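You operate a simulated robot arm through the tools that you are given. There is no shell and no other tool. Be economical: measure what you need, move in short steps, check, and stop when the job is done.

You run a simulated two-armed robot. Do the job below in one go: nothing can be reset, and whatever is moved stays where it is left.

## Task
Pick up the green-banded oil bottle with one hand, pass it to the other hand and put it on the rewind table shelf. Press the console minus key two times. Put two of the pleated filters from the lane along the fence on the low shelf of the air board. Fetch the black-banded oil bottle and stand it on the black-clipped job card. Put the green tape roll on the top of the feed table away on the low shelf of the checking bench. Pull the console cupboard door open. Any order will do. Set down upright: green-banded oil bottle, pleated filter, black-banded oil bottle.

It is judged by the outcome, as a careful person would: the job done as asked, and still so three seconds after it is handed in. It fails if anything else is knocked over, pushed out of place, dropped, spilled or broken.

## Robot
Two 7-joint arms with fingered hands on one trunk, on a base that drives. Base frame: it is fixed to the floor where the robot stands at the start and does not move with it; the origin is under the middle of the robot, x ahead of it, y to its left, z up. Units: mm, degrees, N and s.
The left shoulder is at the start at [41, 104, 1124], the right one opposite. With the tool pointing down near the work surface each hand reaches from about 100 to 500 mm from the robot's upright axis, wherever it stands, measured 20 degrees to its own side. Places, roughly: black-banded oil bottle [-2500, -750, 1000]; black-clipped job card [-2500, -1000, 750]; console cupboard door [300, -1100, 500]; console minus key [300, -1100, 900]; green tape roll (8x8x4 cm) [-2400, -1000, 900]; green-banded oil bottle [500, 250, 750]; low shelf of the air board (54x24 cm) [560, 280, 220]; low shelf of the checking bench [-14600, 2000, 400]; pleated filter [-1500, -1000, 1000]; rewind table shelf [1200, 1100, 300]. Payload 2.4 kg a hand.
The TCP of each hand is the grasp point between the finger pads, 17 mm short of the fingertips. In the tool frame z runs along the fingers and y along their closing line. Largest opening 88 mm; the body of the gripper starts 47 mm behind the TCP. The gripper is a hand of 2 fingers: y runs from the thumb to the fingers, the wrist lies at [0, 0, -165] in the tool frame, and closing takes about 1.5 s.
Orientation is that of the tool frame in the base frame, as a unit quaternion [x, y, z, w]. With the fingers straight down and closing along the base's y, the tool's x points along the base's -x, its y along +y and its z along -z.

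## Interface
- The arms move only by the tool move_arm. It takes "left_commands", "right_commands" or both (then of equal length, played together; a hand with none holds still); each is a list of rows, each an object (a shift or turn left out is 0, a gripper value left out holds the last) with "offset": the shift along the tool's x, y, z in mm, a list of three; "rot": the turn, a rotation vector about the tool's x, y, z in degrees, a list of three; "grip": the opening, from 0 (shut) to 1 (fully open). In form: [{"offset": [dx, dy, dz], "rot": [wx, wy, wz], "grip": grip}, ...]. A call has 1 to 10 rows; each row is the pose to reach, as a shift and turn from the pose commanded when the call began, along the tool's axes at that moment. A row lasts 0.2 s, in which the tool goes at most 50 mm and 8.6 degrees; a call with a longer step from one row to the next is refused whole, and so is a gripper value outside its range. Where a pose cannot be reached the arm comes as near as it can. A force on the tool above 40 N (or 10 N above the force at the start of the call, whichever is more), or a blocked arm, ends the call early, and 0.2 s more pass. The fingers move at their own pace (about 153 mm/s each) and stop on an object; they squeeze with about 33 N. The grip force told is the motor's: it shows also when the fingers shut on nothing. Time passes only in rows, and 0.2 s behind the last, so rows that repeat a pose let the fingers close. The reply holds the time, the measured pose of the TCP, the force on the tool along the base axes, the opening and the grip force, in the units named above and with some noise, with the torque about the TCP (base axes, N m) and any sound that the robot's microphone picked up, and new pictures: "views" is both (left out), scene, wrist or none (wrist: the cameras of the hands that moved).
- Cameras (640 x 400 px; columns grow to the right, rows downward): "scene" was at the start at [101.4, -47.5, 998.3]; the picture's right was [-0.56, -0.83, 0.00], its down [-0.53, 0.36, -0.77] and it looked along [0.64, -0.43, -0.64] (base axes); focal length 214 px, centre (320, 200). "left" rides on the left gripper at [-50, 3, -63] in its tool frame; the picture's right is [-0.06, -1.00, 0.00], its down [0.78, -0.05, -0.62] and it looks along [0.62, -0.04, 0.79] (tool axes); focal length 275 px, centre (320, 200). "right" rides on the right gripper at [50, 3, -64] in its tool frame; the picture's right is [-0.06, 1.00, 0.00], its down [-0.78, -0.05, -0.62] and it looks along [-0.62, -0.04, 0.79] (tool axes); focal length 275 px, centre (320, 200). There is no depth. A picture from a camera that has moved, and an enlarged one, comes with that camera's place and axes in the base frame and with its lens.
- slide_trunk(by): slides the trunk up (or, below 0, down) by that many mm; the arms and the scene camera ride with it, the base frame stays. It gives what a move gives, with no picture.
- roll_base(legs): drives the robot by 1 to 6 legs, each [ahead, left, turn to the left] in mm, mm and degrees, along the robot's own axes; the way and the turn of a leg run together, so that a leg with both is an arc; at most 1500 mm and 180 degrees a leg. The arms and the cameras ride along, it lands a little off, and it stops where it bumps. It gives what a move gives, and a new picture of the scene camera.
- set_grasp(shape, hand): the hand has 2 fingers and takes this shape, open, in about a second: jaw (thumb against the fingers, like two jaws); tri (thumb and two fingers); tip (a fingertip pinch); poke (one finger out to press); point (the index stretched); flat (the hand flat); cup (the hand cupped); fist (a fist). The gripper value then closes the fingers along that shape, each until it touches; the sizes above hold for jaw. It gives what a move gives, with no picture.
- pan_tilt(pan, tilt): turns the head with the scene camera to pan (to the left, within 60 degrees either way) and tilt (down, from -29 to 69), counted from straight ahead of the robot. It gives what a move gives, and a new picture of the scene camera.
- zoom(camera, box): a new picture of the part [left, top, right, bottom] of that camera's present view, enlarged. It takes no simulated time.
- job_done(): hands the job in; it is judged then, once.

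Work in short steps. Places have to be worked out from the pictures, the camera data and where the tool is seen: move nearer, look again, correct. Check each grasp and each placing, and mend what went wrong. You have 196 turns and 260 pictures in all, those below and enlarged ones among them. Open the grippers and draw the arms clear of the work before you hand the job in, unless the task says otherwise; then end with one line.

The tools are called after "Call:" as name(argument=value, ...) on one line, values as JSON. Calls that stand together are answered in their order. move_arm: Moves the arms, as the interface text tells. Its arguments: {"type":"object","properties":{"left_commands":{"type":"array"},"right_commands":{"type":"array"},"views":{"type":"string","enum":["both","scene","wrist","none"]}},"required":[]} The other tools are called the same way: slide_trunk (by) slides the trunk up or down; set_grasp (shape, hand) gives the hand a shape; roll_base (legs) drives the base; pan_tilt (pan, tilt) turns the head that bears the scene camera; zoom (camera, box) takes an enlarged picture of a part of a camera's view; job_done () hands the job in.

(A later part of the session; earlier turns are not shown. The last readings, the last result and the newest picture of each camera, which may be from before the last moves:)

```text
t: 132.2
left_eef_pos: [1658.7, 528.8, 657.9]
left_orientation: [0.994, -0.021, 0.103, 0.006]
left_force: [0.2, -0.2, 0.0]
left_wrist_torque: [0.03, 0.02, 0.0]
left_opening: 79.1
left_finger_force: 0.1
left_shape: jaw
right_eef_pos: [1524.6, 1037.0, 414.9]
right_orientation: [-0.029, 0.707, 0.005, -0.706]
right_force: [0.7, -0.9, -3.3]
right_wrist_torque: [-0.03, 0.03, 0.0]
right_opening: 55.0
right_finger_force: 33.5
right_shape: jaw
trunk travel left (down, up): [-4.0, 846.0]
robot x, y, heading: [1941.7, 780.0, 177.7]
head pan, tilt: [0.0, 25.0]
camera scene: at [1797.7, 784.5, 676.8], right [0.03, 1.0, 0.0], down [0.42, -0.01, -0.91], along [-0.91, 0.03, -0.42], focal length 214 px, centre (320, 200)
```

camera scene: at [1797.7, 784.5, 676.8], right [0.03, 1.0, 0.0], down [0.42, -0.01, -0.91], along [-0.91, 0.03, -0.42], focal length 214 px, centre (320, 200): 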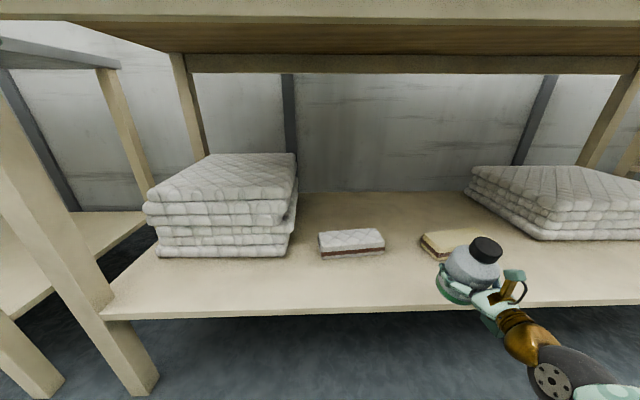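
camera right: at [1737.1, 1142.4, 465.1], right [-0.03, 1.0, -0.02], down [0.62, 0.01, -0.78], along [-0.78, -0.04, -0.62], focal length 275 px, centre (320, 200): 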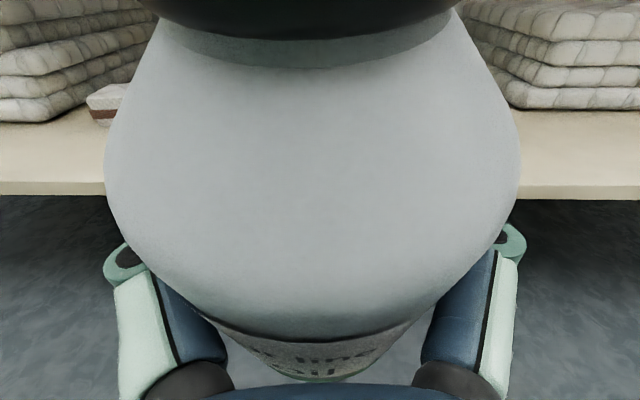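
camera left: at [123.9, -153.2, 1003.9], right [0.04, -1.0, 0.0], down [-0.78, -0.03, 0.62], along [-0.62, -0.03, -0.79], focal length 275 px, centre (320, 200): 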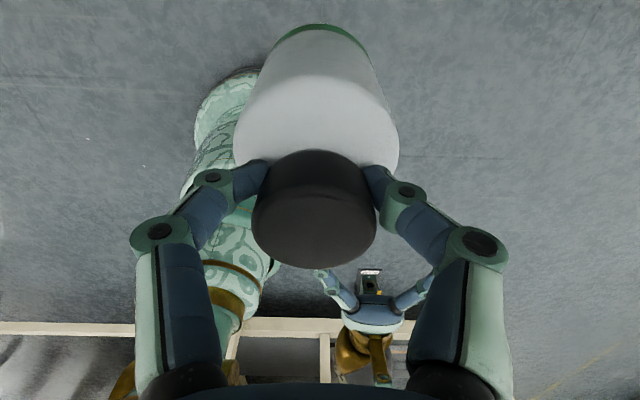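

Shelf top ≈283, front edge x≈1492. I advance 120 mm more, so the bottle stands at x≈1400.

Call:
roll_base(legs=[[95, 0, 0]])

Call:
move_arm(right_commands=[{"offset": [-20, 0, 15]}, {"offset": [-40, 0, 28]}, {"offset": [-60, 0, 28]}])

```text
t: 133.4
left_eef_pos: [1587.1, 526.1, 658.0]
left_orientation: [0.994, -0.034, 0.102, 0.014]
left_force: [-0.7, 1.1, 0.8]
left_wrist_torque: [-0.02, -0.01, -0.01]
left_opening: 79.4
left_finger_force: 0.0
left_shape: jaw
right_eef_pos: [1431.3, 1027.8, 416.0]
right_orientation: [0.038, -0.706, 0.004, 0.708]
right_force: [-0.3, 0.3, -2.0]
right_wrist_torque: [0.01, 0.0, -0.01]
right_opening: 55.0
right_finger_force: 33.4
right_shape: jaw
trunk travel left (down, up): [-4.0, 846.0]
robot x, y, heading: [1845.7, 781.5, 179.3]
head pan, tilt: [0.0, 25.0]
stopped in leg 1: the robot was blocked; the commanded pose is now the measured one
camera scene: at [1711.0, 781.7, 678.0], right [0.01, 1.0, 0.0], down [0.42, 0.0, -0.91], along [-0.91, 0.01, -0.42], focal length 214 px, centre (320, 200)
```

scene: 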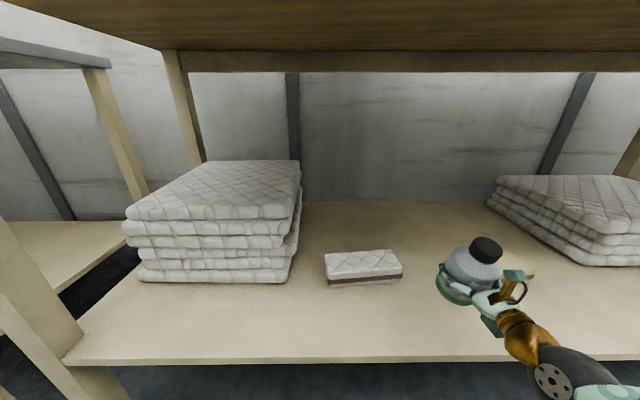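

```text
t: 134.2
left_eef_pos: [1588.6, 527.3, 657.5]
left_orientation: [0.994, -0.034, 0.103, 0.014]
left_force: [0.2, 0.2, 0.1]
left_wrist_torque: [-0.02, -0.04, 0.03]
left_opening: 79.2
left_finger_force: 0.1
left_shape: jaw
right_eef_pos: [1401.8, 1027.4, 358.8]
right_orientation: [0.037, -0.704, 0.004, 0.709]
right_force: [0.5, 0.4, -2.5]
right_wrist_torque: [0.03, 0.02, 0.0]
right_opening: 54.8
right_finger_force: 33.3
right_shape: jaw
trunk travel left (down, up): [-4.0, 846.0]
robot x, y, heading: [1845.8, 780.4, 179.4]
head pan, tilt: [0.0, 25.0]
camera scene: at [1711.7, 781.8, 678.1], right [0.01, 1.0, 0.0], down [0.42, -0.01, -0.91], along [-0.91, 0.01, -0.42], focal length 214 px, centre (320, 200)
camera right: at [1465.9, 1030.8, 409.2], right [-0.06, 1.0, -0.02], down [0.61, 0.02, -0.79], along [-0.79, -0.06, -0.61], focal length 275 px, centre (320, 200)
```

scene: 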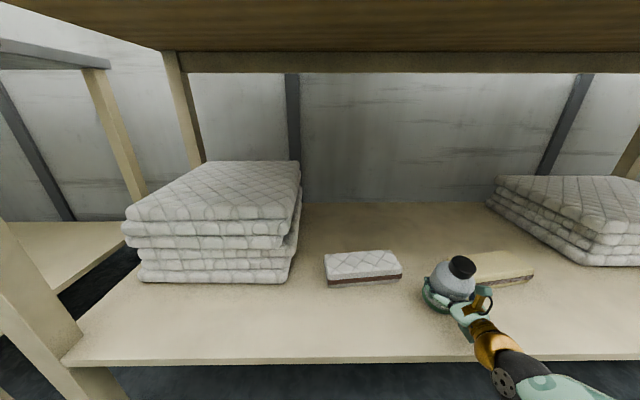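
right: 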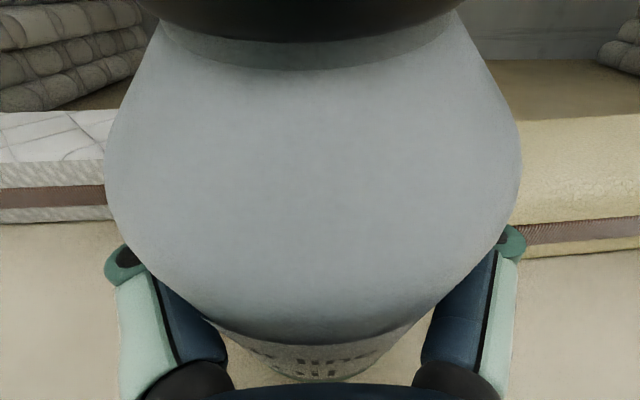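

Good spot. Lower gently in small steps watching the force.

Call:
move_arm(right_commands=[{"offset": [-8, 0, 0]}, {"offset": [-16, 0, 0]}, {"offset": [-22, 0, 0]}], views="none")

Call:
zoom(camera="scene", box=[380, 220, 540, 370])

```text
t: 135.0
left_eef_pos: [1589.0, 526.3, 658.3]
left_orientation: [0.994, -0.035, 0.104, 0.012]
left_force: [0.6, -0.6, 0.4]
left_wrist_torque: [-0.02, 0.02, -0.01]
left_opening: 79.1
left_finger_force: 0.1
left_shape: jaw
right_eef_pos: [1401.5, 1028.5, 340.9]
right_orientation: [0.036, -0.699, 0.005, 0.714]
right_force: [-8.5, 0.3, 39.6]
right_wrist_torque: [-0.3, -0.02, -0.16]
right_opening: 55.2
right_finger_force: 33.4
right_shape: jaw
trunk travel left (down, up): [-4.0, 846.0]
robot x, y, heading: [1848.2, 779.1, 179.4]
head pan, tilt: [0.0, 25.0]
```

```text
2.67 times, centred on (460, 295) of scene
camera zoom: at [1711.8, 781.5, 678.6], right [0.01, 1.0, 0.0], down [0.41, 0.0, -0.91], along [-0.91, 0.01, -0.41], focal length 572 px, centre (-53, -53)
```

zoom: 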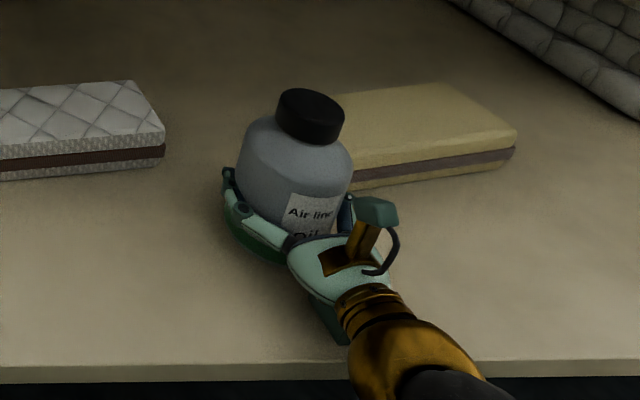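

Contact felt. I ease up 4 mm, open, and withdraw straight back.

Call:
move_arm(right_commands=[{"offset": [4, 0, 0]}, {"offset": [4, 0, 0], "grip": 1}, {"offset": [4, 0, 0]}, {"offset": [4, 0, 0]}, {"offset": [4, 0, 0]}, {"offset": [4, 0, -30]}, {"offset": [4, 0, -70]}, {"offset": [4, 0, -90]}])

```text
t: 136.8
left_eef_pos: [1589.9, 526.1, 656.9]
left_orientation: [0.994, -0.035, 0.105, 0.013]
left_force: [0.3, 0.3, 0.2]
left_wrist_torque: [0.0, 0.0, -0.01]
left_opening: 79.2
left_finger_force: 0.2
left_shape: jaw
right_eef_pos: [1495.3, 1033.1, 340.3]
right_orientation: [0.038, -0.704, 0.004, 0.709]
right_force: [0.4, -0.3, 1.1]
right_wrist_torque: [-0.03, 0.01, 0.03]
right_opening: 87.8
right_finger_force: 0.0
right_shape: jaw
trunk travel left (down, up): [-4.0, 846.0]
robot x, y, heading: [1846.2, 779.3, 179.6]
head pan, tilt: [0.0, 25.0]
camera scene: at [1711.6, 781.5, 678.0], right [0.01, 1.0, 0.0], down [0.42, 0.0, -0.91], along [-0.91, 0.01, -0.42], focal length 214 px, centre (320, 200)
camera right: at [1558.1, 1037.7, 390.4], right [-0.06, 1.0, -0.01], down [0.61, 0.02, -0.79], along [-0.79, -0.06, -0.61], focal length 275 px, centre (320, 200)
```

scene: 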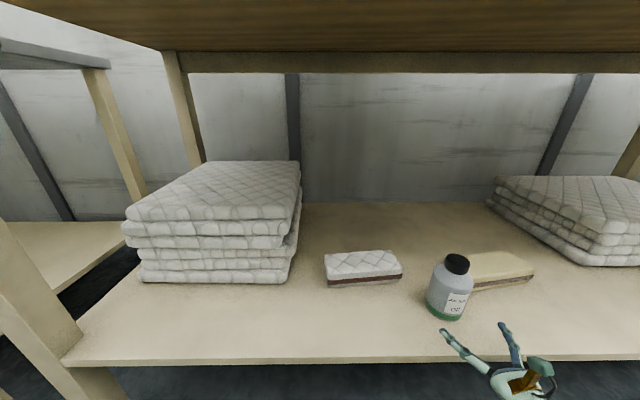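
right: 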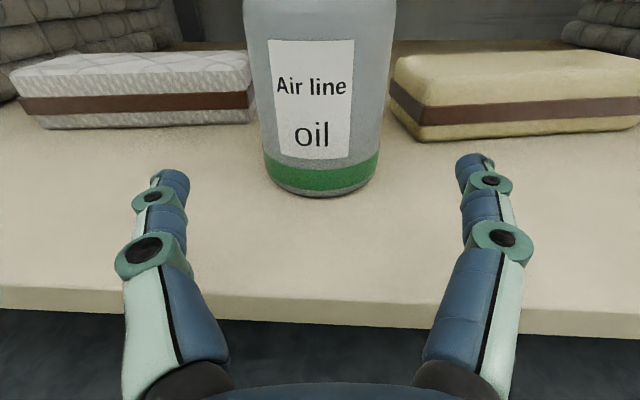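

The green-banded bottle stands upright on the rewind shelf. I back out, raise the trunk, and drive back around to the console side.

Call:
roll_base(legs=[[-300, 0, 0]])

Call:
slide_trunk(by=350)

Call:
roll_base(legs=[[0, 1500, 0], [0, 1400, 0], [1500, 0, 0], [1000, 0, 0]])

```text
t: 138.8
left_eef_pos: [1881.0, 524.1, 654.7]
left_orientation: [0.993, -0.033, 0.108, 0.013]
left_force: [-0.1, 0.4, -0.3]
left_wrist_torque: [0.0, 0.04, -0.01]
left_opening: 79.2
left_finger_force: 0.0
left_shape: jaw
right_eef_pos: [1789.7, 1030.8, 337.3]
right_orientation: [-0.038, 0.707, -0.005, -0.706]
right_force: [-0.3, -0.5, -0.4]
right_wrist_torque: [0.04, 0.01, 0.01]
right_opening: 87.8
right_finger_force: 0.0
right_shape: jaw
trunk travel left (down, up): [-4.0, 846.0]
robot x, y, heading: [2141.7, 775.6, 179.3]
head pan, tilt: [0.0, 25.0]
camera scene: at [2004.0, 778.3, 676.8], right [0.01, 1.0, 0.0], down [0.42, 0.0, -0.91], along [-0.91, 0.01, -0.42], focal length 214 px, centre (320, 200)
```

scene: 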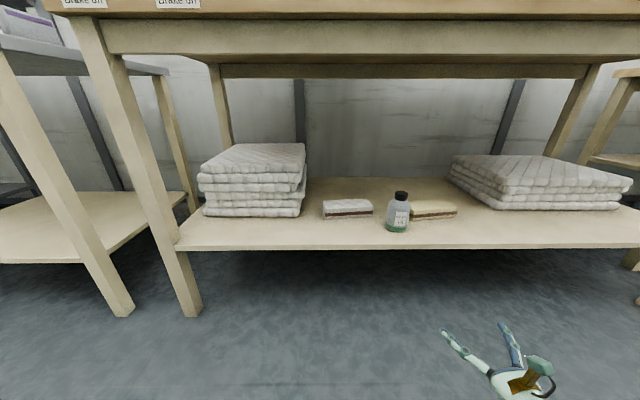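

```text
t: 142.3
left_eef_pos: [1880.6, 523.4, 1004.0]
left_orientation: [0.994, -0.033, 0.108, 0.012]
left_force: [0.4, -0.9, -0.6]
left_wrist_torque: [0.0, -0.01, 0.01]
left_opening: 79.0
left_finger_force: 0.0
left_shape: jaw
right_eef_pos: [1789.2, 1032.0, 687.2]
right_orientation: [-0.037, 0.707, -0.005, -0.706]
right_force: [-0.5, -1.2, -0.3]
right_wrist_torque: [-0.02, 0.02, 0.01]
right_opening: 87.8
right_finger_force: 0.2
right_shape: jaw
trunk travel left (down, up): [-354.0, 496.0]
robot x, y, heading: [2143.4, 777.3, 179.4]
head pan, tilt: [0.0, 25.0]
```

```text
t: 168.0
left_eef_pos: [-681.4, -2291.8, 1005.7]
left_orientation: [0.993, -0.036, 0.108, 0.012]
left_force: [0.2, 0.0, 0.2]
left_wrist_torque: [-0.01, -0.02, -0.02]
left_opening: 79.1
left_finger_force: 0.0
left_shape: jaw
right_eef_pos: [-771.8, -1783.8, 686.8]
right_orientation: [-0.036, 0.707, -0.002, -0.706]
right_force: [0.4, 0.4, -0.1]
right_wrist_torque: [0.0, 0.02, -0.03]
right_opening: 87.8
right_finger_force: 0.2
right_shape: jaw
trunk travel left (down, up): [-354.0, 496.0]
robot x, y, heading: [-415.3, -2042.8, 179.2]
head pan, tilt: [0.0, 25.0]
camera scene: at [-540.6, -2037.7, 1021.2], right [0.01, 1.0, 0.0], down [0.42, -0.01, -0.91], along [-0.91, 0.01, -0.42], focal length 214 px, centre (320, 200)
```

scene: 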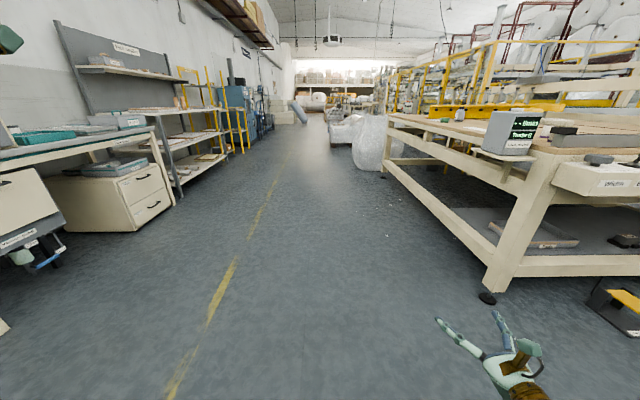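

Back in the main hall. I turn around to face the console and move in front of it.

Call:
roll_base(legs=[[0, 0, -179], [0, 900, 0]])

```text
t: 180.1
left_eef_pos: [-179.7, -876.1, 1004.6]
left_orientation: [0.013, 0.994, 0.009, -0.108]
left_force: [0.3, -0.4, -0.3]
left_wrist_torque: [0.02, -0.01, 0.04]
left_opening: 79.2
left_finger_force: 0.1
left_shape: jaw
right_eef_pos: [-68.6, -1378.6, 688.0]
right_orientation: [0.706, 0.052, 0.706, -0.018]
right_force: [0.1, 0.7, 0.1]
right_wrist_torque: [-0.01, 0.01, 0.02]
right_opening: 87.8
right_finger_force: 0.0
right_shape: jaw
trunk travel left (down, up): [-354.0, 496.0]
robot x, y, heading: [-433.4, -1138.4, 1.8]
head pan, tilt: [0.0, 25.0]
camera scene: at [-310.8, -1134.5, 1021.2], right [0.03, -1.0, 0.0], down [-0.42, -0.01, -0.91], along [0.91, 0.03, -0.42], focal length 214 px, centre (320, 200)
```

scene: 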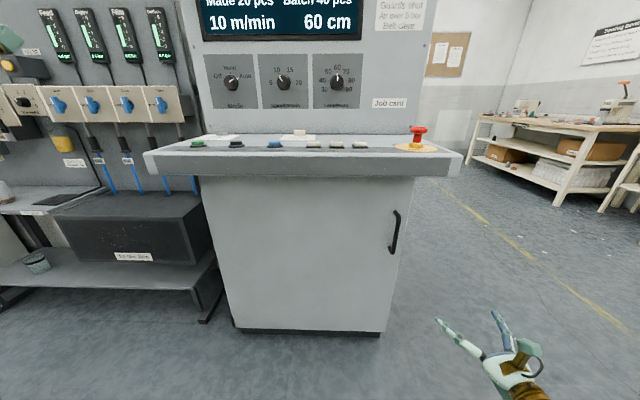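

I zoom in on the console keys and the door.

Call:
zoom(camera="scene", box=[180, 110, 470, 190])

Call:
zoom(camera="scene", box=[340, 170, 460, 340])

```text
2.21 times, centred on (325, 150) of scene
camera zoom: at [-310.8, -1134.5, 1021.2], right [0.03, -1.0, 0.0], down [-0.42, -0.01, -0.91], along [0.91, 0.03, -0.42], focal length 473 px, centre (309, 310)
```

zoom: 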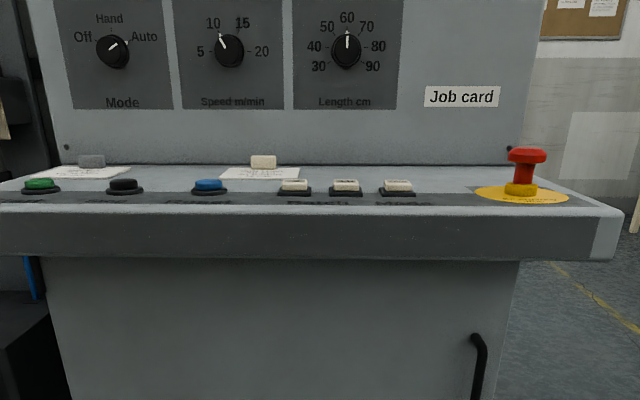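

```text
2.35 times, centred on (400, 255) of scene
camera zoom: at [-310.8, -1134.5, 1021.2], right [0.03, -1.0, 0.0], down [-0.42, -0.01, -0.91], along [0.91, 0.03, -0.42], focal length 505 px, centre (132, 71)
```

zoom: 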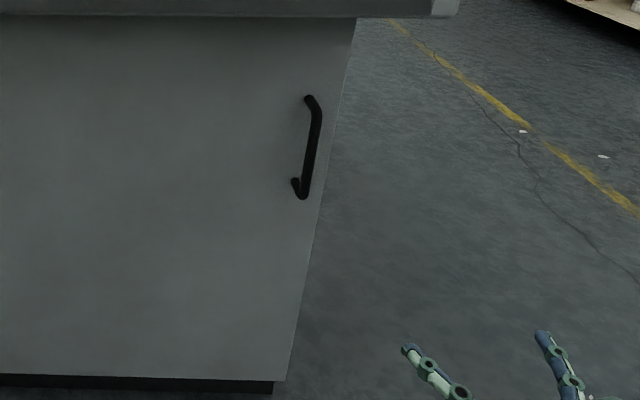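

To read the keys from above, I raise the trunk and move closer.

Call:
slide_trunk(by=300)

Call:
roll_base(legs=[[230, 0, 0]])

Call:
pan_tilt(pan=-5, tilt=50)

Call:
zoom(camera="scene", box=[200, 100, 440, 250])

```text
t: 183.1
left_eef_pos: [-179.9, -875.0, 1304.5]
left_orientation: [0.013, 0.994, 0.01, -0.109]
left_force: [-0.4, -0.4, -0.2]
left_wrist_torque: [0.0, -0.02, 0.01]
left_opening: 79.1
left_finger_force: 0.1
left_shape: jaw
right_eef_pos: [-68.0, -1377.9, 987.4]
right_orientation: [0.707, 0.051, 0.706, -0.018]
right_force: [-0.2, 0.3, 0.5]
right_wrist_torque: [-0.01, 0.01, -0.01]
right_opening: 87.9
right_finger_force: 0.1
right_shape: jaw
trunk travel left (down, up): [-654.0, 196.0]
robot x, y, heading: [-433.6, -1136.9, 1.6]
head pan, tilt: [0.0, 25.0]
```

```text
t: 184.8
left_eef_pos: [52.1, -868.5, 1304.3]
left_orientation: [0.013, 0.994, 0.01, -0.11]
left_force: [-0.3, 0.4, 0.3]
left_wrist_torque: [-0.01, -0.02, -0.01]
left_opening: 79.2
left_finger_force: 0.0
left_shape: jaw
right_eef_pos: [164.1, -1371.3, 987.2]
right_orientation: [0.707, 0.051, 0.705, -0.017]
right_force: [0.6, -0.1, -0.2]
right_wrist_torque: [-0.04, -0.01, 0.0]
right_opening: 88.0
right_finger_force: 0.0
right_shape: jaw
trunk travel left (down, up): [-654.0, 196.0]
robot x, y, heading: [-203.6, -1130.6, 2.1]
head pan, tilt: [0.0, 25.0]
camera scene: at [-83.2, -1127.6, 1322.5], right [0.03, -1.0, 0.0], down [-0.42, -0.01, -0.91], along [0.91, 0.03, -0.42], focal length 214 px, centre (320, 200)
```

scene: 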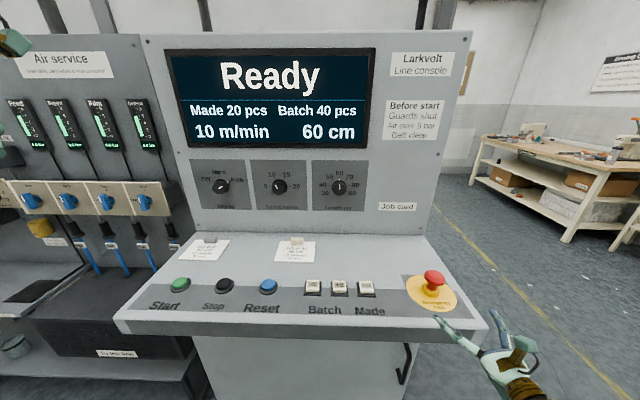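

```text
t: 185.7
left_eef_pos: [51.3, -868.0, 1305.1]
left_orientation: [0.013, 0.994, 0.01, -0.108]
left_force: [0.2, 0.0, 0.3]
left_wrist_torque: [0.0, -0.02, 0.01]
left_opening: 79.2
left_finger_force: 0.1
left_shape: jaw
right_eef_pos: [162.2, -1371.7, 986.4]
right_orientation: [0.706, 0.053, 0.706, -0.019]
right_force: [0.2, 0.1, 0.5]
right_wrist_torque: [0.0, 0.01, -0.04]
right_opening: 88.1
right_finger_force: 0.1
right_shape: jaw
trunk travel left (down, up): [-654.0, 196.0]
robot x, y, heading: [-203.4, -1132.0, 1.8]
head pan, tilt: [-5.0, 50.0]
camera scene: at [-99.4, -1134.8, 1285.2], right [-0.06, -1.0, 0.0], down [-0.76, 0.04, -0.64], along [0.64, -0.04, -0.77], focal length 214 px, centre (320, 200)
```

scene: 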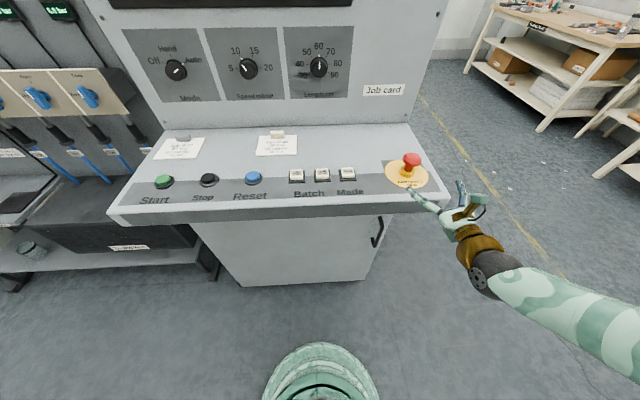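

```text
2.67 times, centred on (320, 175) of scene
camera zoom: at [-99.4, -1134.8, 1285.2], right [-0.06, -1.0, 0.0], down [-0.76, 0.04, -0.64], along [0.64, -0.04, -0.77], focal length 572 px, centre (320, 267)
```

zoom: 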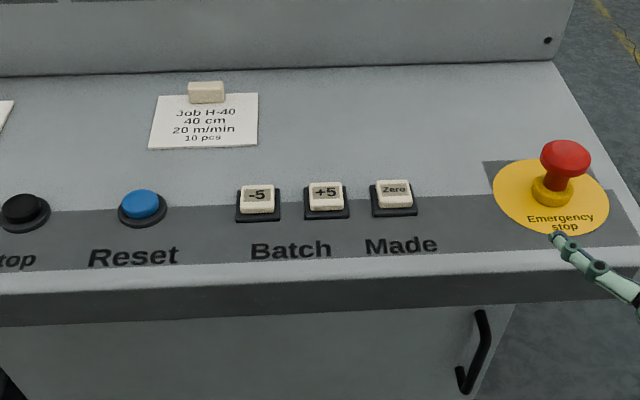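

The "-5" Batch key is the minus key, at about [295, -1101, 912]. I level the left hand and close it, and pull the right hand up and back clear of the E-stop.

Call:
move_arm(left_commands=[{"rot": [0, -6, 0], "grip": 0}, {"rot": [0, -12.5, 0]}, {"rot": [0, -12.5, 0]}, {"rot": [0, -12.5, 0]}, {"rot": [0, -12.5, 0]}], right_commands=[{"offset": [30, 0, 0]}, {"offset": [60, 0, -20]}, {"offset": [90, 0, -40]}, {"offset": [120, 0, -60]}, {"offset": [140, 20, -80]}], views="none")

Call:
roll_base(legs=[[110, 0, -2]])

```text
t: 186.9
left_eef_pos: [50.7, -868.0, 1304.8]
left_orientation: [0.014, 1.0, 0.008, 0.001]
left_force: [-0.9, 1.4, 0.3]
left_wrist_torque: [0.01, 0.01, 0.0]
left_opening: 0.0
left_finger_force: 33.0
left_shape: jaw
right_eef_pos: [87.2, -1393.5, 1131.1]
right_orientation: [0.706, 0.053, 0.706, -0.019]
right_force: [0.5, -0.5, 0.1]
right_wrist_torque: [0.01, 0.0, 0.01]
right_opening: 88.2
right_finger_force: 0.1
right_shape: jaw
trunk travel left (down, up): [-654.0, 196.0]
robot x, y, heading: [-203.1, -1131.0, 1.9]
head pan, tilt: [-5.0, 50.0]
```

```text
t: 188.1
left_eef_pos: [173.2, -876.2, 1305.3]
left_orientation: [0.032, 0.999, 0.009, 0.0]
left_force: [0.1, 0.1, 0.3]
left_wrist_torque: [0.0, 0.0, 0.0]
left_opening: 0.0
left_finger_force: 32.6
left_shape: jaw
right_eef_pos: [189.9, -1401.4, 1129.6]
right_orientation: [0.708, 0.039, 0.705, -0.006]
right_force: [-0.3, -0.2, -0.4]
right_wrist_torque: [0.02, 0.0, -0.01]
right_opening: 87.9
right_finger_force: 0.1
right_shape: jaw
trunk travel left (down, up): [-654.0, 196.0]
robot x, y, heading: [-93.7, -1129.8, -0.1]
head pan, tilt: [-5.0, 50.0]
camera scene: at [13.0, -1137.3, 1285.0], right [-0.09, -1.0, 0.0], down [-0.76, 0.07, -0.64], along [0.64, -0.06, -0.77], focal length 214 px, centre (320, 200)
```

scene: 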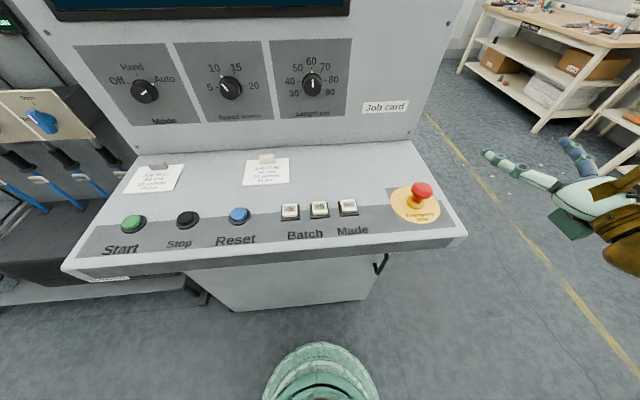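

I bring the closed left hand over the minus key, stopping about 60 mm above it.

Call:
move_arm(left_commands=[{"offset": [-28, -43, 0]}, {"offset": [-56, -86, 0]}, {"offset": [-84, -129, 0]}, {"offset": [-112, -172, 40]}, {"offset": [-140, -215, 80]}, {"offset": [-140, -215, 130]}, {"offset": [-140, -215, 180]}, {"offset": [-140, -215, 230]}, {"offset": [-140, -215, 270]}, {"offset": [-140, -215, 310]}])

```text
refused: row 1 steps farther than a row can; nothing moved
```

Call:
move_arm(left_commands=[{"offset": [-25, -40, 0]}, {"offset": [-50, -80, 0]}, {"offset": [-75, -118, 10]}, {"offset": [-100, -155, 25]}, {"offset": [-125, -190, 50]}, {"offset": [-140, -215, 90]}, {"offset": [-140, -215, 138]}, {"offset": [-140, -215, 186]}, {"offset": [-140, -215, 234]}, {"offset": [-140, -215, 282]}])

```text
t: 190.3
left_eef_pos: [294.6, -1094.6, 1017.7]
left_orientation: [0.033, 0.999, 0.009, 0.001]
left_force: [0.0, 0.4, 0.9]
left_wrist_torque: [0.02, 0.02, 0.01]
left_opening: 0.4
left_finger_force: 33.1
left_shape: jaw
right_eef_pos: [187.8, -1401.7, 1128.9]
right_orientation: [0.707, 0.04, 0.706, -0.006]
right_force: [-0.1, 0.2, -0.2]
right_wrist_torque: [-0.02, 0.01, 0.0]
right_opening: 87.9
right_finger_force: 0.0
right_shape: jaw
trunk travel left (down, up): [-654.0, 196.0]
robot x, y, heading: [-88.7, -1131.8, -0.3]
head pan, tilt: [-5.0, 50.0]
camera scene: at [11.6, -1137.6, 1285.1], right [-0.09, -1.0, 0.0], down [-0.76, 0.07, -0.64], along [0.64, -0.06, -0.77], focal length 214 px, centre (320, 200)
camera left: at [347.0, -1097.0, 1081.6], right [0.0, -1.0, -0.02], down [-0.79, -0.01, 0.62], along [-0.62, 0.01, -0.79], focal length 275 px, centre (320, 200)
```

scene: 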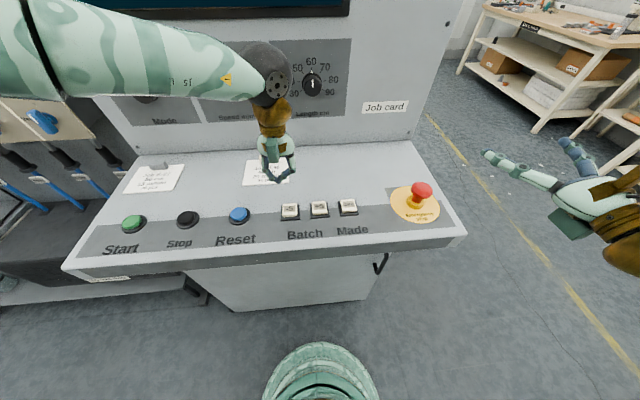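
left: 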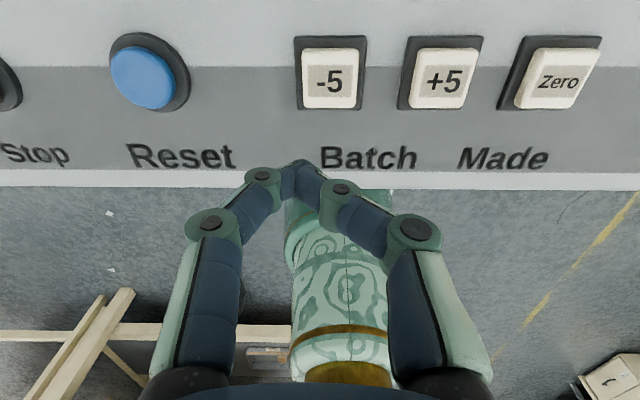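

Key lies at [300, -1101]. I descend to just above the key with a small correction and check.

Call:
move_arm(left_commands=[{"offset": [-5, -9, 40]}, {"offset": [-5, -9, 68]}], views="wrist")

```text
t: 190.9
left_eef_pos: [302.7, -1106.1, 950.0]
left_orientation: [0.032, 0.999, 0.009, 0.002]
left_force: [0.1, 0.6, -1.0]
left_wrist_torque: [-0.02, -0.01, 0.03]
left_opening: 0.1
left_finger_force: 33.2
left_shape: jaw
right_eef_pos: [187.8, -1402.2, 1131.0]
right_orientation: [0.707, 0.038, 0.706, -0.005]
right_force: [0.3, 0.0, 0.2]
right_wrist_torque: [0.0, 0.0, -0.01]
right_opening: 88.1
right_finger_force: 0.1
right_shape: jaw
trunk travel left (down, up): [-654.0, 196.0]
robot x, y, heading: [-90.7, -1133.7, -0.6]
head pan, tilt: [-5.0, 50.0]
camera left: at [353.5, -1108.5, 1014.2], right [0.0, -1.0, -0.02], down [-0.79, -0.01, 0.62], along [-0.62, 0.01, -0.79], focal length 275 px, centre (320, 200)
```

left: 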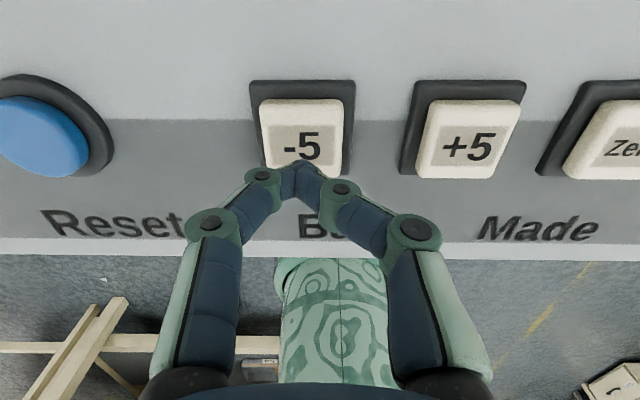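

Tip is over the key. Press in small steps, watching force and sound.

Call:
move_arm(left_commands=[{"offset": [-4, 0, 6]}, {"offset": [-4, 0, 11]}, {"offset": [-4, 0, 15]}, {"offset": [-4, 0, 18]}], views="wrist")

```text
t: 191.9
left_eef_pos: [307.1, -1102.7, 934.0]
left_orientation: [0.032, 0.999, 0.009, 0.0]
left_force: [-0.6, -0.1, 0.6]
left_wrist_torque: [0.03, -0.04, -0.02]
left_opening: 0.0
left_finger_force: 32.8
left_shape: jaw
right_eef_pos: [188.6, -1401.9, 1129.6]
right_orientation: [0.707, 0.039, 0.706, -0.004]
right_force: [0.1, 0.4, 0.1]
right_wrist_torque: [-0.01, 0.0, 0.01]
right_opening: 88.1
right_finger_force: 0.1
right_shape: jaw
trunk travel left (down, up): [-654.0, 196.0]
robot x, y, heading: [-91.8, -1128.9, -0.3]
head pan, tilt: [-5.0, 50.0]
camera left: at [358.6, -1105.3, 998.0], right [0.0, -1.0, -0.02], down [-0.79, -0.01, 0.62], along [-0.62, 0.01, -0.79], focal length 275 px, centre (320, 200)
```

left: 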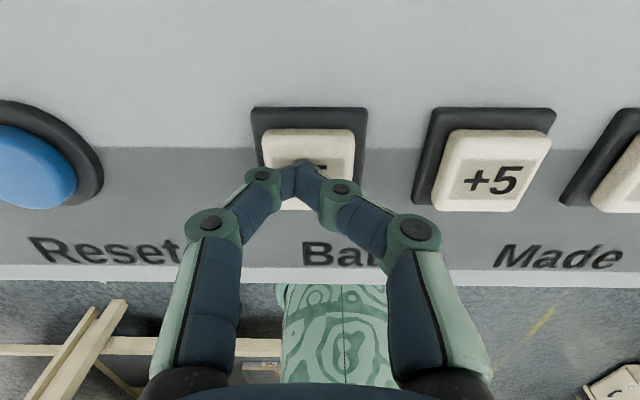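

No contact yet; continue down carefully.

Call:
move_arm(left_commands=[{"offset": [0, 0, 3]}, {"offset": [0, 0, 6]}, {"offset": [0, 0, 8]}], views="wrist")

```text
t: 192.7
left_eef_pos: [308.9, -1103.4, 926.6]
left_orientation: [0.033, 0.999, 0.009, 0.002]
left_force: [2.7, 1.9, 9.8]
left_wrist_torque: [0.06, -0.07, -0.04]
left_opening: 0.0
left_finger_force: 33.0
left_shape: jaw
right_eef_pos: [187.4, -1400.6, 1130.6]
right_orientation: [0.707, 0.039, 0.706, -0.005]
right_force: [-0.9, -1.1, 0.5]
right_wrist_torque: [0.01, 0.01, 0.02]
right_opening: 87.7
right_finger_force: 0.1
right_shape: jaw
trunk travel left (down, up): [-654.0, 196.0]
robot x, y, heading: [-91.8, -1127.9, -0.3]
head pan, tilt: [-5.0, 50.0]
heard: click
camera left: at [358.6, -1105.4, 991.1], right [0.0, -1.0, -0.02], down [-0.79, -0.01, 0.61], along [-0.61, 0.01, -0.79], focal length 275 px, centre (320, 200)
```

left: 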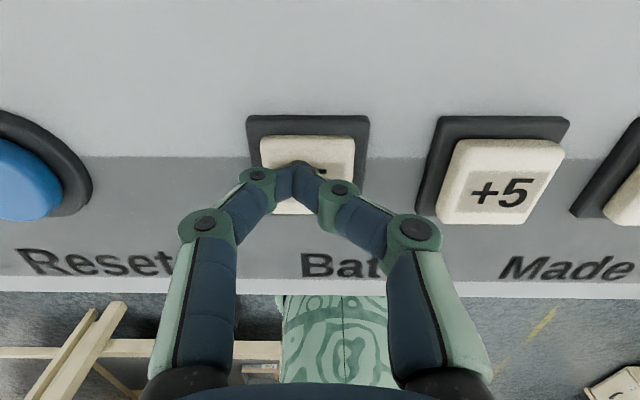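

One click. I lift fully off and look at the display.

Call:
move_arm(left_commands=[{"offset": [0, 0, -10]}, {"offset": [0, 0, -20]}, {"offset": [0, 0, -20]}], views="none")

Call:
pan_tilt(pan=0, tilt=20)

```text
t: 193.5
left_eef_pos: [305.7, -1103.8, 946.0]
left_orientation: [0.032, 0.999, 0.009, 0.001]
left_force: [-0.4, 0.2, 0.4]
left_wrist_torque: [0.0, 0.0, 0.03]
left_opening: 0.0
left_finger_force: 33.3
left_shape: jaw
right_eef_pos: [185.9, -1401.8, 1130.5]
right_orientation: [0.707, 0.038, 0.706, -0.005]
right_force: [0.1, -0.1, 0.1]
right_wrist_torque: [-0.01, -0.01, 0.02]
right_opening: 87.9
right_finger_force: 0.0
right_shape: jaw
trunk travel left (down, up): [-654.0, 196.0]
robot x, y, heading: [-90.2, -1132.6, -0.2]
head pan, tilt: [-5.0, 50.0]
```

```text
t: 194.4
left_eef_pos: [307.4, -1103.6, 947.5]
left_orientation: [0.032, 0.999, 0.009, 0.001]
left_force: [-0.1, -0.1, -0.6]
left_wrist_torque: [0.0, 0.02, 0.0]
left_opening: 0.0
left_finger_force: 33.1
left_shape: jaw
right_eef_pos: [187.3, -1401.4, 1130.5]
right_orientation: [0.707, 0.039, 0.706, -0.005]
right_force: [0.2, 0.3, 0.0]
right_wrist_torque: [0.0, 0.02, 0.04]
right_opening: 88.0
right_finger_force: 0.1
right_shape: jaw
trunk travel left (down, up): [-654.0, 196.0]
robot x, y, heading: [-94.4, -1130.3, -0.3]
head pan, tilt: [0.0, 20.0]
camera scene: at [28.0, -1130.8, 1330.6], right [-0.01, -1.0, 0.0], down [-0.34, 0.0, -0.94], along [0.94, -0.01, -0.34], focal length 214 px, centre (320, 200)
```

scene: 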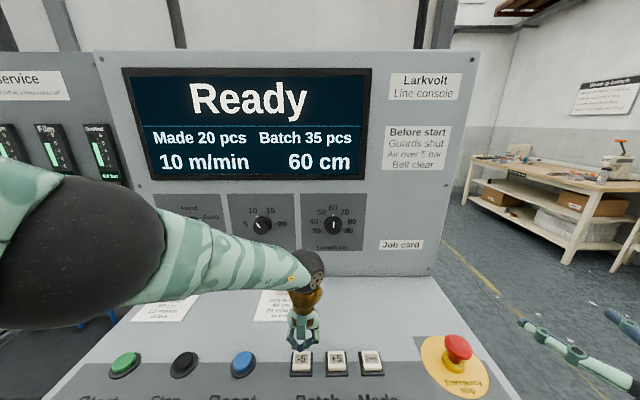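

Batch went 40 → 35. Press the same way a second time and lift off.

Call:
move_arm(left_commands=[{"offset": [0, 0, 10]}, {"offset": [0, 0, 15]}, {"offset": [0, 0, 18]}, {"offset": [0, 0, 20]}, {"offset": [0, 0, 20]}, {"offset": [0, 0, 0]}, {"offset": [0, 0, -40]}, {"offset": [0, 0, -80]}, {"offset": [0, 0, -120]}], views="scene")

```text
t: 196.4
left_eef_pos: [308.1, -1106.4, 1065.3]
left_orientation: [0.032, 0.999, 0.008, -0.001]
left_force: [0.2, -0.3, -0.4]
left_wrist_torque: [0.03, 0.0, 0.02]
left_opening: 0.0
left_finger_force: 32.6
left_shape: jaw
right_eef_pos: [186.7, -1400.4, 1129.5]
right_orientation: [0.707, 0.04, 0.706, -0.006]
right_force: [-0.5, -0.2, -0.3]
right_wrist_torque: [0.01, -0.01, 0.01]
right_opening: 87.8
right_finger_force: 0.0
right_shape: jaw
trunk travel left (down, up): [-654.0, 196.0]
robot x, y, heading: [-91.1, -1129.8, -0.4]
head pan, tilt: [0.0, 20.0]
heard: click
camera scene: at [27.9, -1130.6, 1330.7], right [-0.01, -1.0, 0.0], down [-0.34, 0.0, -0.94], along [0.94, -0.01, -0.34], focal length 214 px, centre (320, 200)
```

scene: 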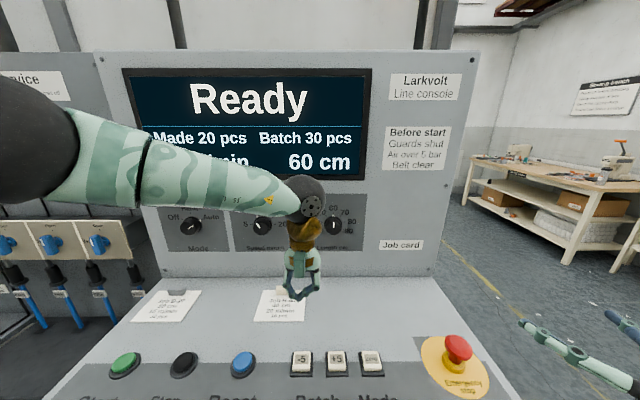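

Batch 30 — two presses done. I retract the left arm, back off and lower the trunk to handle height.

Call:
move_arm(left_commands=[{"offset": [20, 25, -20]}, {"offset": [40, 65, -20]}, {"offset": [65, 105, -20]}, {"offset": [90, 145, -20]}, {"offset": [120, 185, -20]}, {"offset": [150, 225, -20]}], views="none")

Call:
roll_base(legs=[[-350, 0, 0]])

Call:
slide_trunk(by=-500)

Call:
pan_tilt(pan=-15, tilt=20)

```text
t: 197.8
left_eef_pos: [170.1, -869.2, 1087.0]
left_orientation: [0.032, 0.999, 0.009, 0.002]
left_force: [-1.1, -0.3, 0.2]
left_wrist_torque: [-0.01, -0.01, 0.01]
left_opening: 0.0
left_finger_force: 33.2
left_shape: jaw
right_eef_pos: [187.0, -1401.2, 1130.0]
right_orientation: [0.707, 0.038, 0.706, -0.005]
right_force: [0.7, -0.2, -0.4]
right_wrist_torque: [-0.01, -0.01, -0.02]
right_opening: 88.0
right_finger_force: 0.1
right_shape: jaw
trunk travel left (down, up): [-654.0, 196.0]
robot x, y, heading: [-94.8, -1132.3, -0.4]
head pan, tilt: [0.0, 20.0]
```

```text
t: 200.1
left_eef_pos: [-172.3, -869.1, 1088.1]
left_orientation: [0.04, 0.999, 0.008, 0.001]
left_force: [-0.1, 0.2, -0.4]
left_wrist_torque: [-0.03, 0.0, 0.01]
left_opening: 0.1
left_finger_force: 33.2
left_shape: jaw
right_eef_pos: [-164.0, -1401.0, 1130.1]
right_orientation: [0.707, 0.033, 0.706, 0.001]
right_force: [0.2, -0.1, -0.1]
right_wrist_torque: [0.02, 0.01, -0.01]
right_opening: 87.8
right_finger_force: 0.0
right_shape: jaw
trunk travel left (down, up): [-654.0, 196.0]
robot x, y, heading: [-435.7, -1123.3, -1.3]
head pan, tilt: [0.0, 20.0]
camera scene: at [-319.3, -1127.7, 1330.8], right [-0.02, -1.0, 0.0], down [-0.34, 0.01, -0.94], along [0.94, -0.02, -0.34], focal length 214 px, centre (320, 200)
```

scene: 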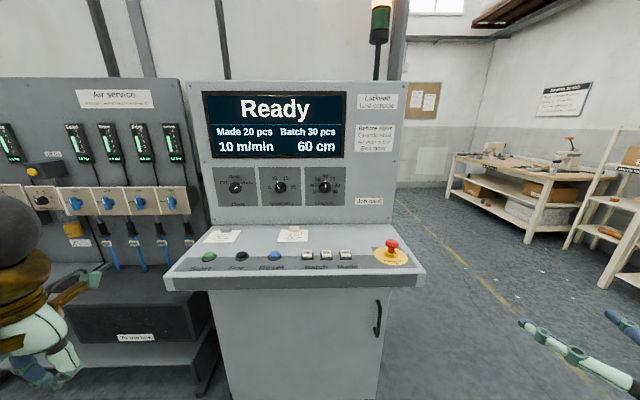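

```text
refused: -500 is not a number from -400 to 400
```

```text
t: 200.9
left_eef_pos: [-171.8, -869.0, 1088.5]
left_orientation: [0.041, 0.999, 0.009, 0.001]
left_force: [0.5, -0.2, 0.5]
left_wrist_torque: [0.0, 0.02, 0.01]
left_opening: 0.0
left_finger_force: 32.7
left_shape: jaw
right_eef_pos: [-162.8, -1400.4, 1130.7]
right_orientation: [0.707, 0.034, 0.706, 0.0]
right_force: [0.1, 0.6, -0.4]
right_wrist_torque: [0.0, -0.03, 0.0]
right_opening: 88.0
right_finger_force: 0.1
right_shape: jaw
trunk travel left (down, up): [-654.0, 196.0]
robot x, y, heading: [-438.9, -1124.5, -1.2]
head pan, tilt: [-15.0, 20.0]
camera scene: at [-322.2, -1151.6, 1330.7], right [-0.28, -0.96, 0.0], down [-0.33, 0.1, -0.94], along [0.9, -0.26, -0.34], focal length 214 px, centre (320, 200)
```

scene: 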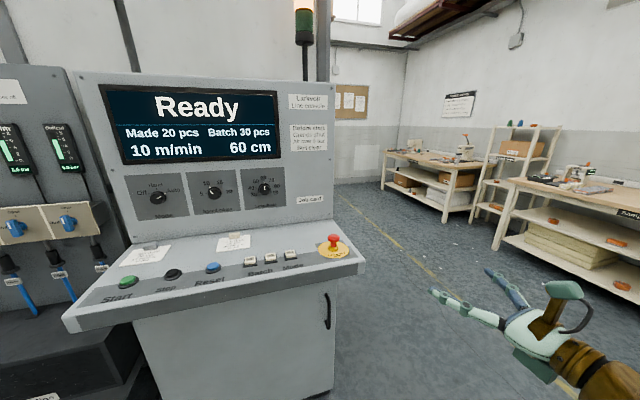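

Lower in two slides.

Call:
slide_trunk(by=-400)

Call:
slide_trunk(by=-130)

Call:
move_arm(right_commands=[{"offset": [0, 0, 0], "grip": 0.8}])

```text
t: 204.7
left_eef_pos: [-171.7, -868.3, 687.9]
left_orientation: [0.04, 0.999, 0.009, 0.001]
left_force: [-1.5, -0.8, 0.1]
left_wrist_torque: [-0.01, -0.02, -0.01]
left_opening: 0.1
left_finger_force: 33.4
left_shape: jaw
right_eef_pos: [-163.5, -1400.4, 730.0]
right_orientation: [0.707, 0.033, 0.706, 0.0]
right_force: [0.0, -0.1, 0.8]
right_wrist_torque: [-0.01, 0.01, -0.01]
right_opening: 88.0
right_finger_force: 0.1
right_shape: jaw
trunk travel left (down, up): [-254.0, 596.0]
robot x, y, heading: [-437.7, -1124.7, -0.9]
head pan, tilt: [-15.0, 20.0]
```

```text
t: 206.3
left_eef_pos: [-171.8, -869.8, 558.5]
left_orientation: [0.04, 0.999, 0.009, 0.002]
left_force: [-1.0, -0.2, -0.3]
left_wrist_torque: [-0.01, -0.02, 0.01]
left_opening: 0.2
left_finger_force: 33.0
left_shape: jaw
right_eef_pos: [-162.9, -1399.9, 600.2]
right_orientation: [0.707, 0.034, 0.706, -0.001]
right_force: [0.5, -0.3, 0.2]
right_wrist_torque: [-0.01, -0.02, 0.0]
right_opening: 87.8
right_finger_force: 0.0
right_shape: jaw
trunk travel left (down, up): [-124.0, 726.0]
robot x, y, heading: [-438.7, -1126.9, -1.3]
head pan, tilt: [-15.0, 20.0]
```

```text
t: 206.7
left_eef_pos: [-171.7, -867.5, 557.6]
left_orientation: [0.04, 0.999, 0.009, 0.002]
left_force: [0.3, 0.1, 0.5]
left_wrist_torque: [-0.01, 0.02, 0.02]
left_opening: 0.0
left_finger_force: 33.0
left_shape: jaw
right_eef_pos: [-162.2, -1400.6, 600.2]
right_orientation: [0.707, 0.033, 0.706, 0.0]
right_force: [-0.2, 0.7, 1.0]
right_wrist_torque: [0.01, -0.02, 0.01]
right_opening: 70.4
right_finger_force: 0.0
right_shape: jaw
trunk travel left (down, up): [-124.0, 726.0]
robot x, y, heading: [-433.5, -1127.7, -1.4]
head pan, tilt: [-15.0, 20.0]
camera scene: at [-307.5, -1152.0, 800.4], right [-0.28, -0.96, 0.0], down [-0.33, 0.1, -0.94], along [0.9, -0.26, -0.34], focal length 214 px, centre (320, 200)
camera right: at [-226.1, -1405.6, 651.1], right [0.05, -1.0, -0.02], down [-0.62, -0.02, -0.78], along [0.78, 0.05, -0.62], focal length 275 px, centre (320, 200)
```

scene: 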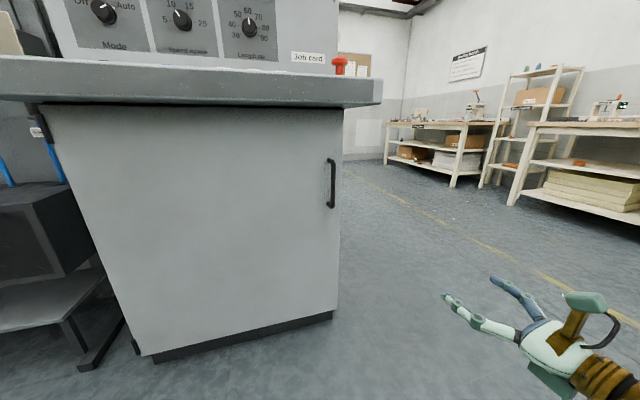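
right: 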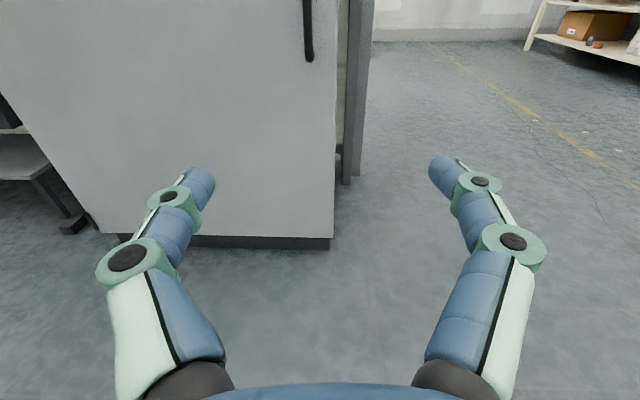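

Handle is at about x 284, y -1359, z 550–698. I drive ahead 300 mm and align the hand with it.

Call:
roll_base(legs=[[300, 0, 1]])

Call:
move_arm(right_commands=[{"offset": [20, -20, 0]}, {"offset": [22, -40, 0]}, {"offset": [22, -45, 0]}])

```text
t: 208.7
left_eef_pos: [124.6, -867.7, 557.3]
left_orientation: [0.032, 0.999, 0.009, 0.001]
left_force: [-0.4, -0.3, 0.3]
left_wrist_torque: [-0.05, -0.03, -0.01]
left_opening: 0.3
left_finger_force: 33.1
left_shape: jaw
right_eef_pos: [141.3, -1401.4, 600.4]
right_orientation: [0.707, 0.038, 0.706, -0.005]
right_force: [0.5, 0.1, -0.2]
right_wrist_torque: [0.01, 0.0, 0.05]
right_opening: 70.7
right_finger_force: 0.0
right_shape: jaw
trunk travel left (down, up): [-124.0, 726.0]
robot x, y, heading: [-137.1, -1129.7, -0.3]
head pan, tilt: [-15.0, 20.0]
camera scene: at [-6.7, -1154.2, 800.4], right [-0.26, -0.96, 0.0], down [-0.33, 0.09, -0.94], along [0.91, -0.25, -0.34], focal length 214 px, centre (320, 200)
```

scene: 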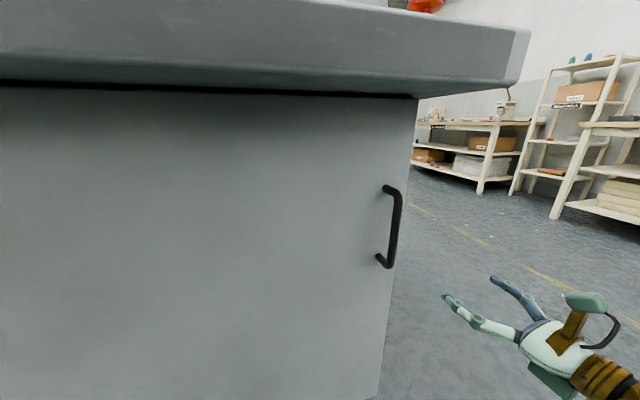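

```text
t: 209.5
left_eef_pos: [124.0, -869.0, 558.1]
left_orientation: [0.032, 0.999, 0.009, 0.001]
left_force: [0.1, 0.1, -0.1]
left_wrist_torque: [0.04, 0.0, 0.03]
left_opening: 0.0
left_finger_force: 33.1
left_shape: jaw
right_eef_pos: [138.3, -1354.0, 620.7]
right_orientation: [0.707, 0.038, 0.706, -0.005]
right_force: [-0.2, -0.4, -0.5]
right_wrist_torque: [0.0, -0.01, -0.02]
right_opening: 70.6
right_finger_force: 0.1
right_shape: jaw
trunk travel left (down, up): [-124.0, 726.0]
robot x, y, heading: [-138.4, -1131.1, -0.3]
head pan, tilt: [-15.0, 20.0]
camera scene: at [-6.6, -1154.2, 800.4], right [-0.26, -0.96, 0.0], down [-0.33, 0.09, -0.94], along [0.91, -0.25, -0.34], focal length 214 px, centre (320, 200)
camera right: at [76.3, -1360.1, 670.7], right [0.06, -1.0, -0.02], down [-0.62, -0.03, -0.78], along [0.78, 0.06, -0.62], focal length 275 px, centre (320, 200)
```

scene: 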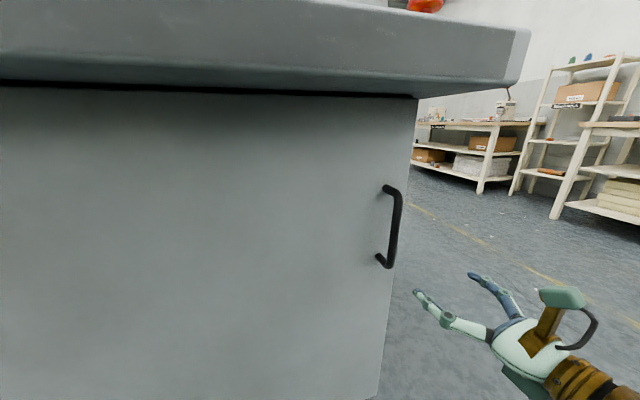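
right: 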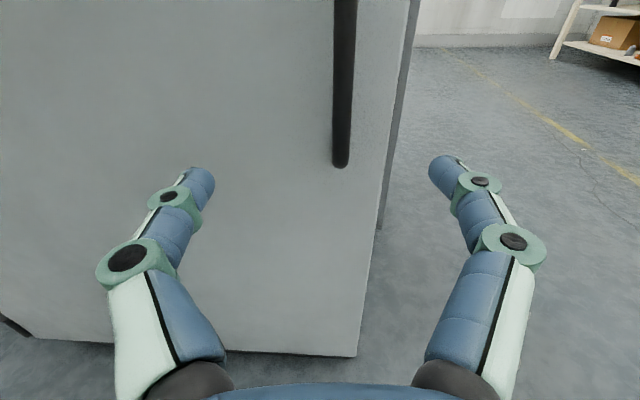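

Handle at [290, -1363]. Advance around it and close.

Call:
move_arm(right_commands=[{"offset": [0, 7, 50]}, {"offset": [0, 14, 100]}, {"offset": [0, 19, 146]}, {"offset": [0, 19, 146], "grip": 0}, {"offset": [0, 19, 146]}, {"offset": [0, 19, 146]}, {"offset": [0, 19, 146]}, {"offset": [0, 19, 146]}])

```text
refused: row 1 steps farther than a row can; nothing moved
```

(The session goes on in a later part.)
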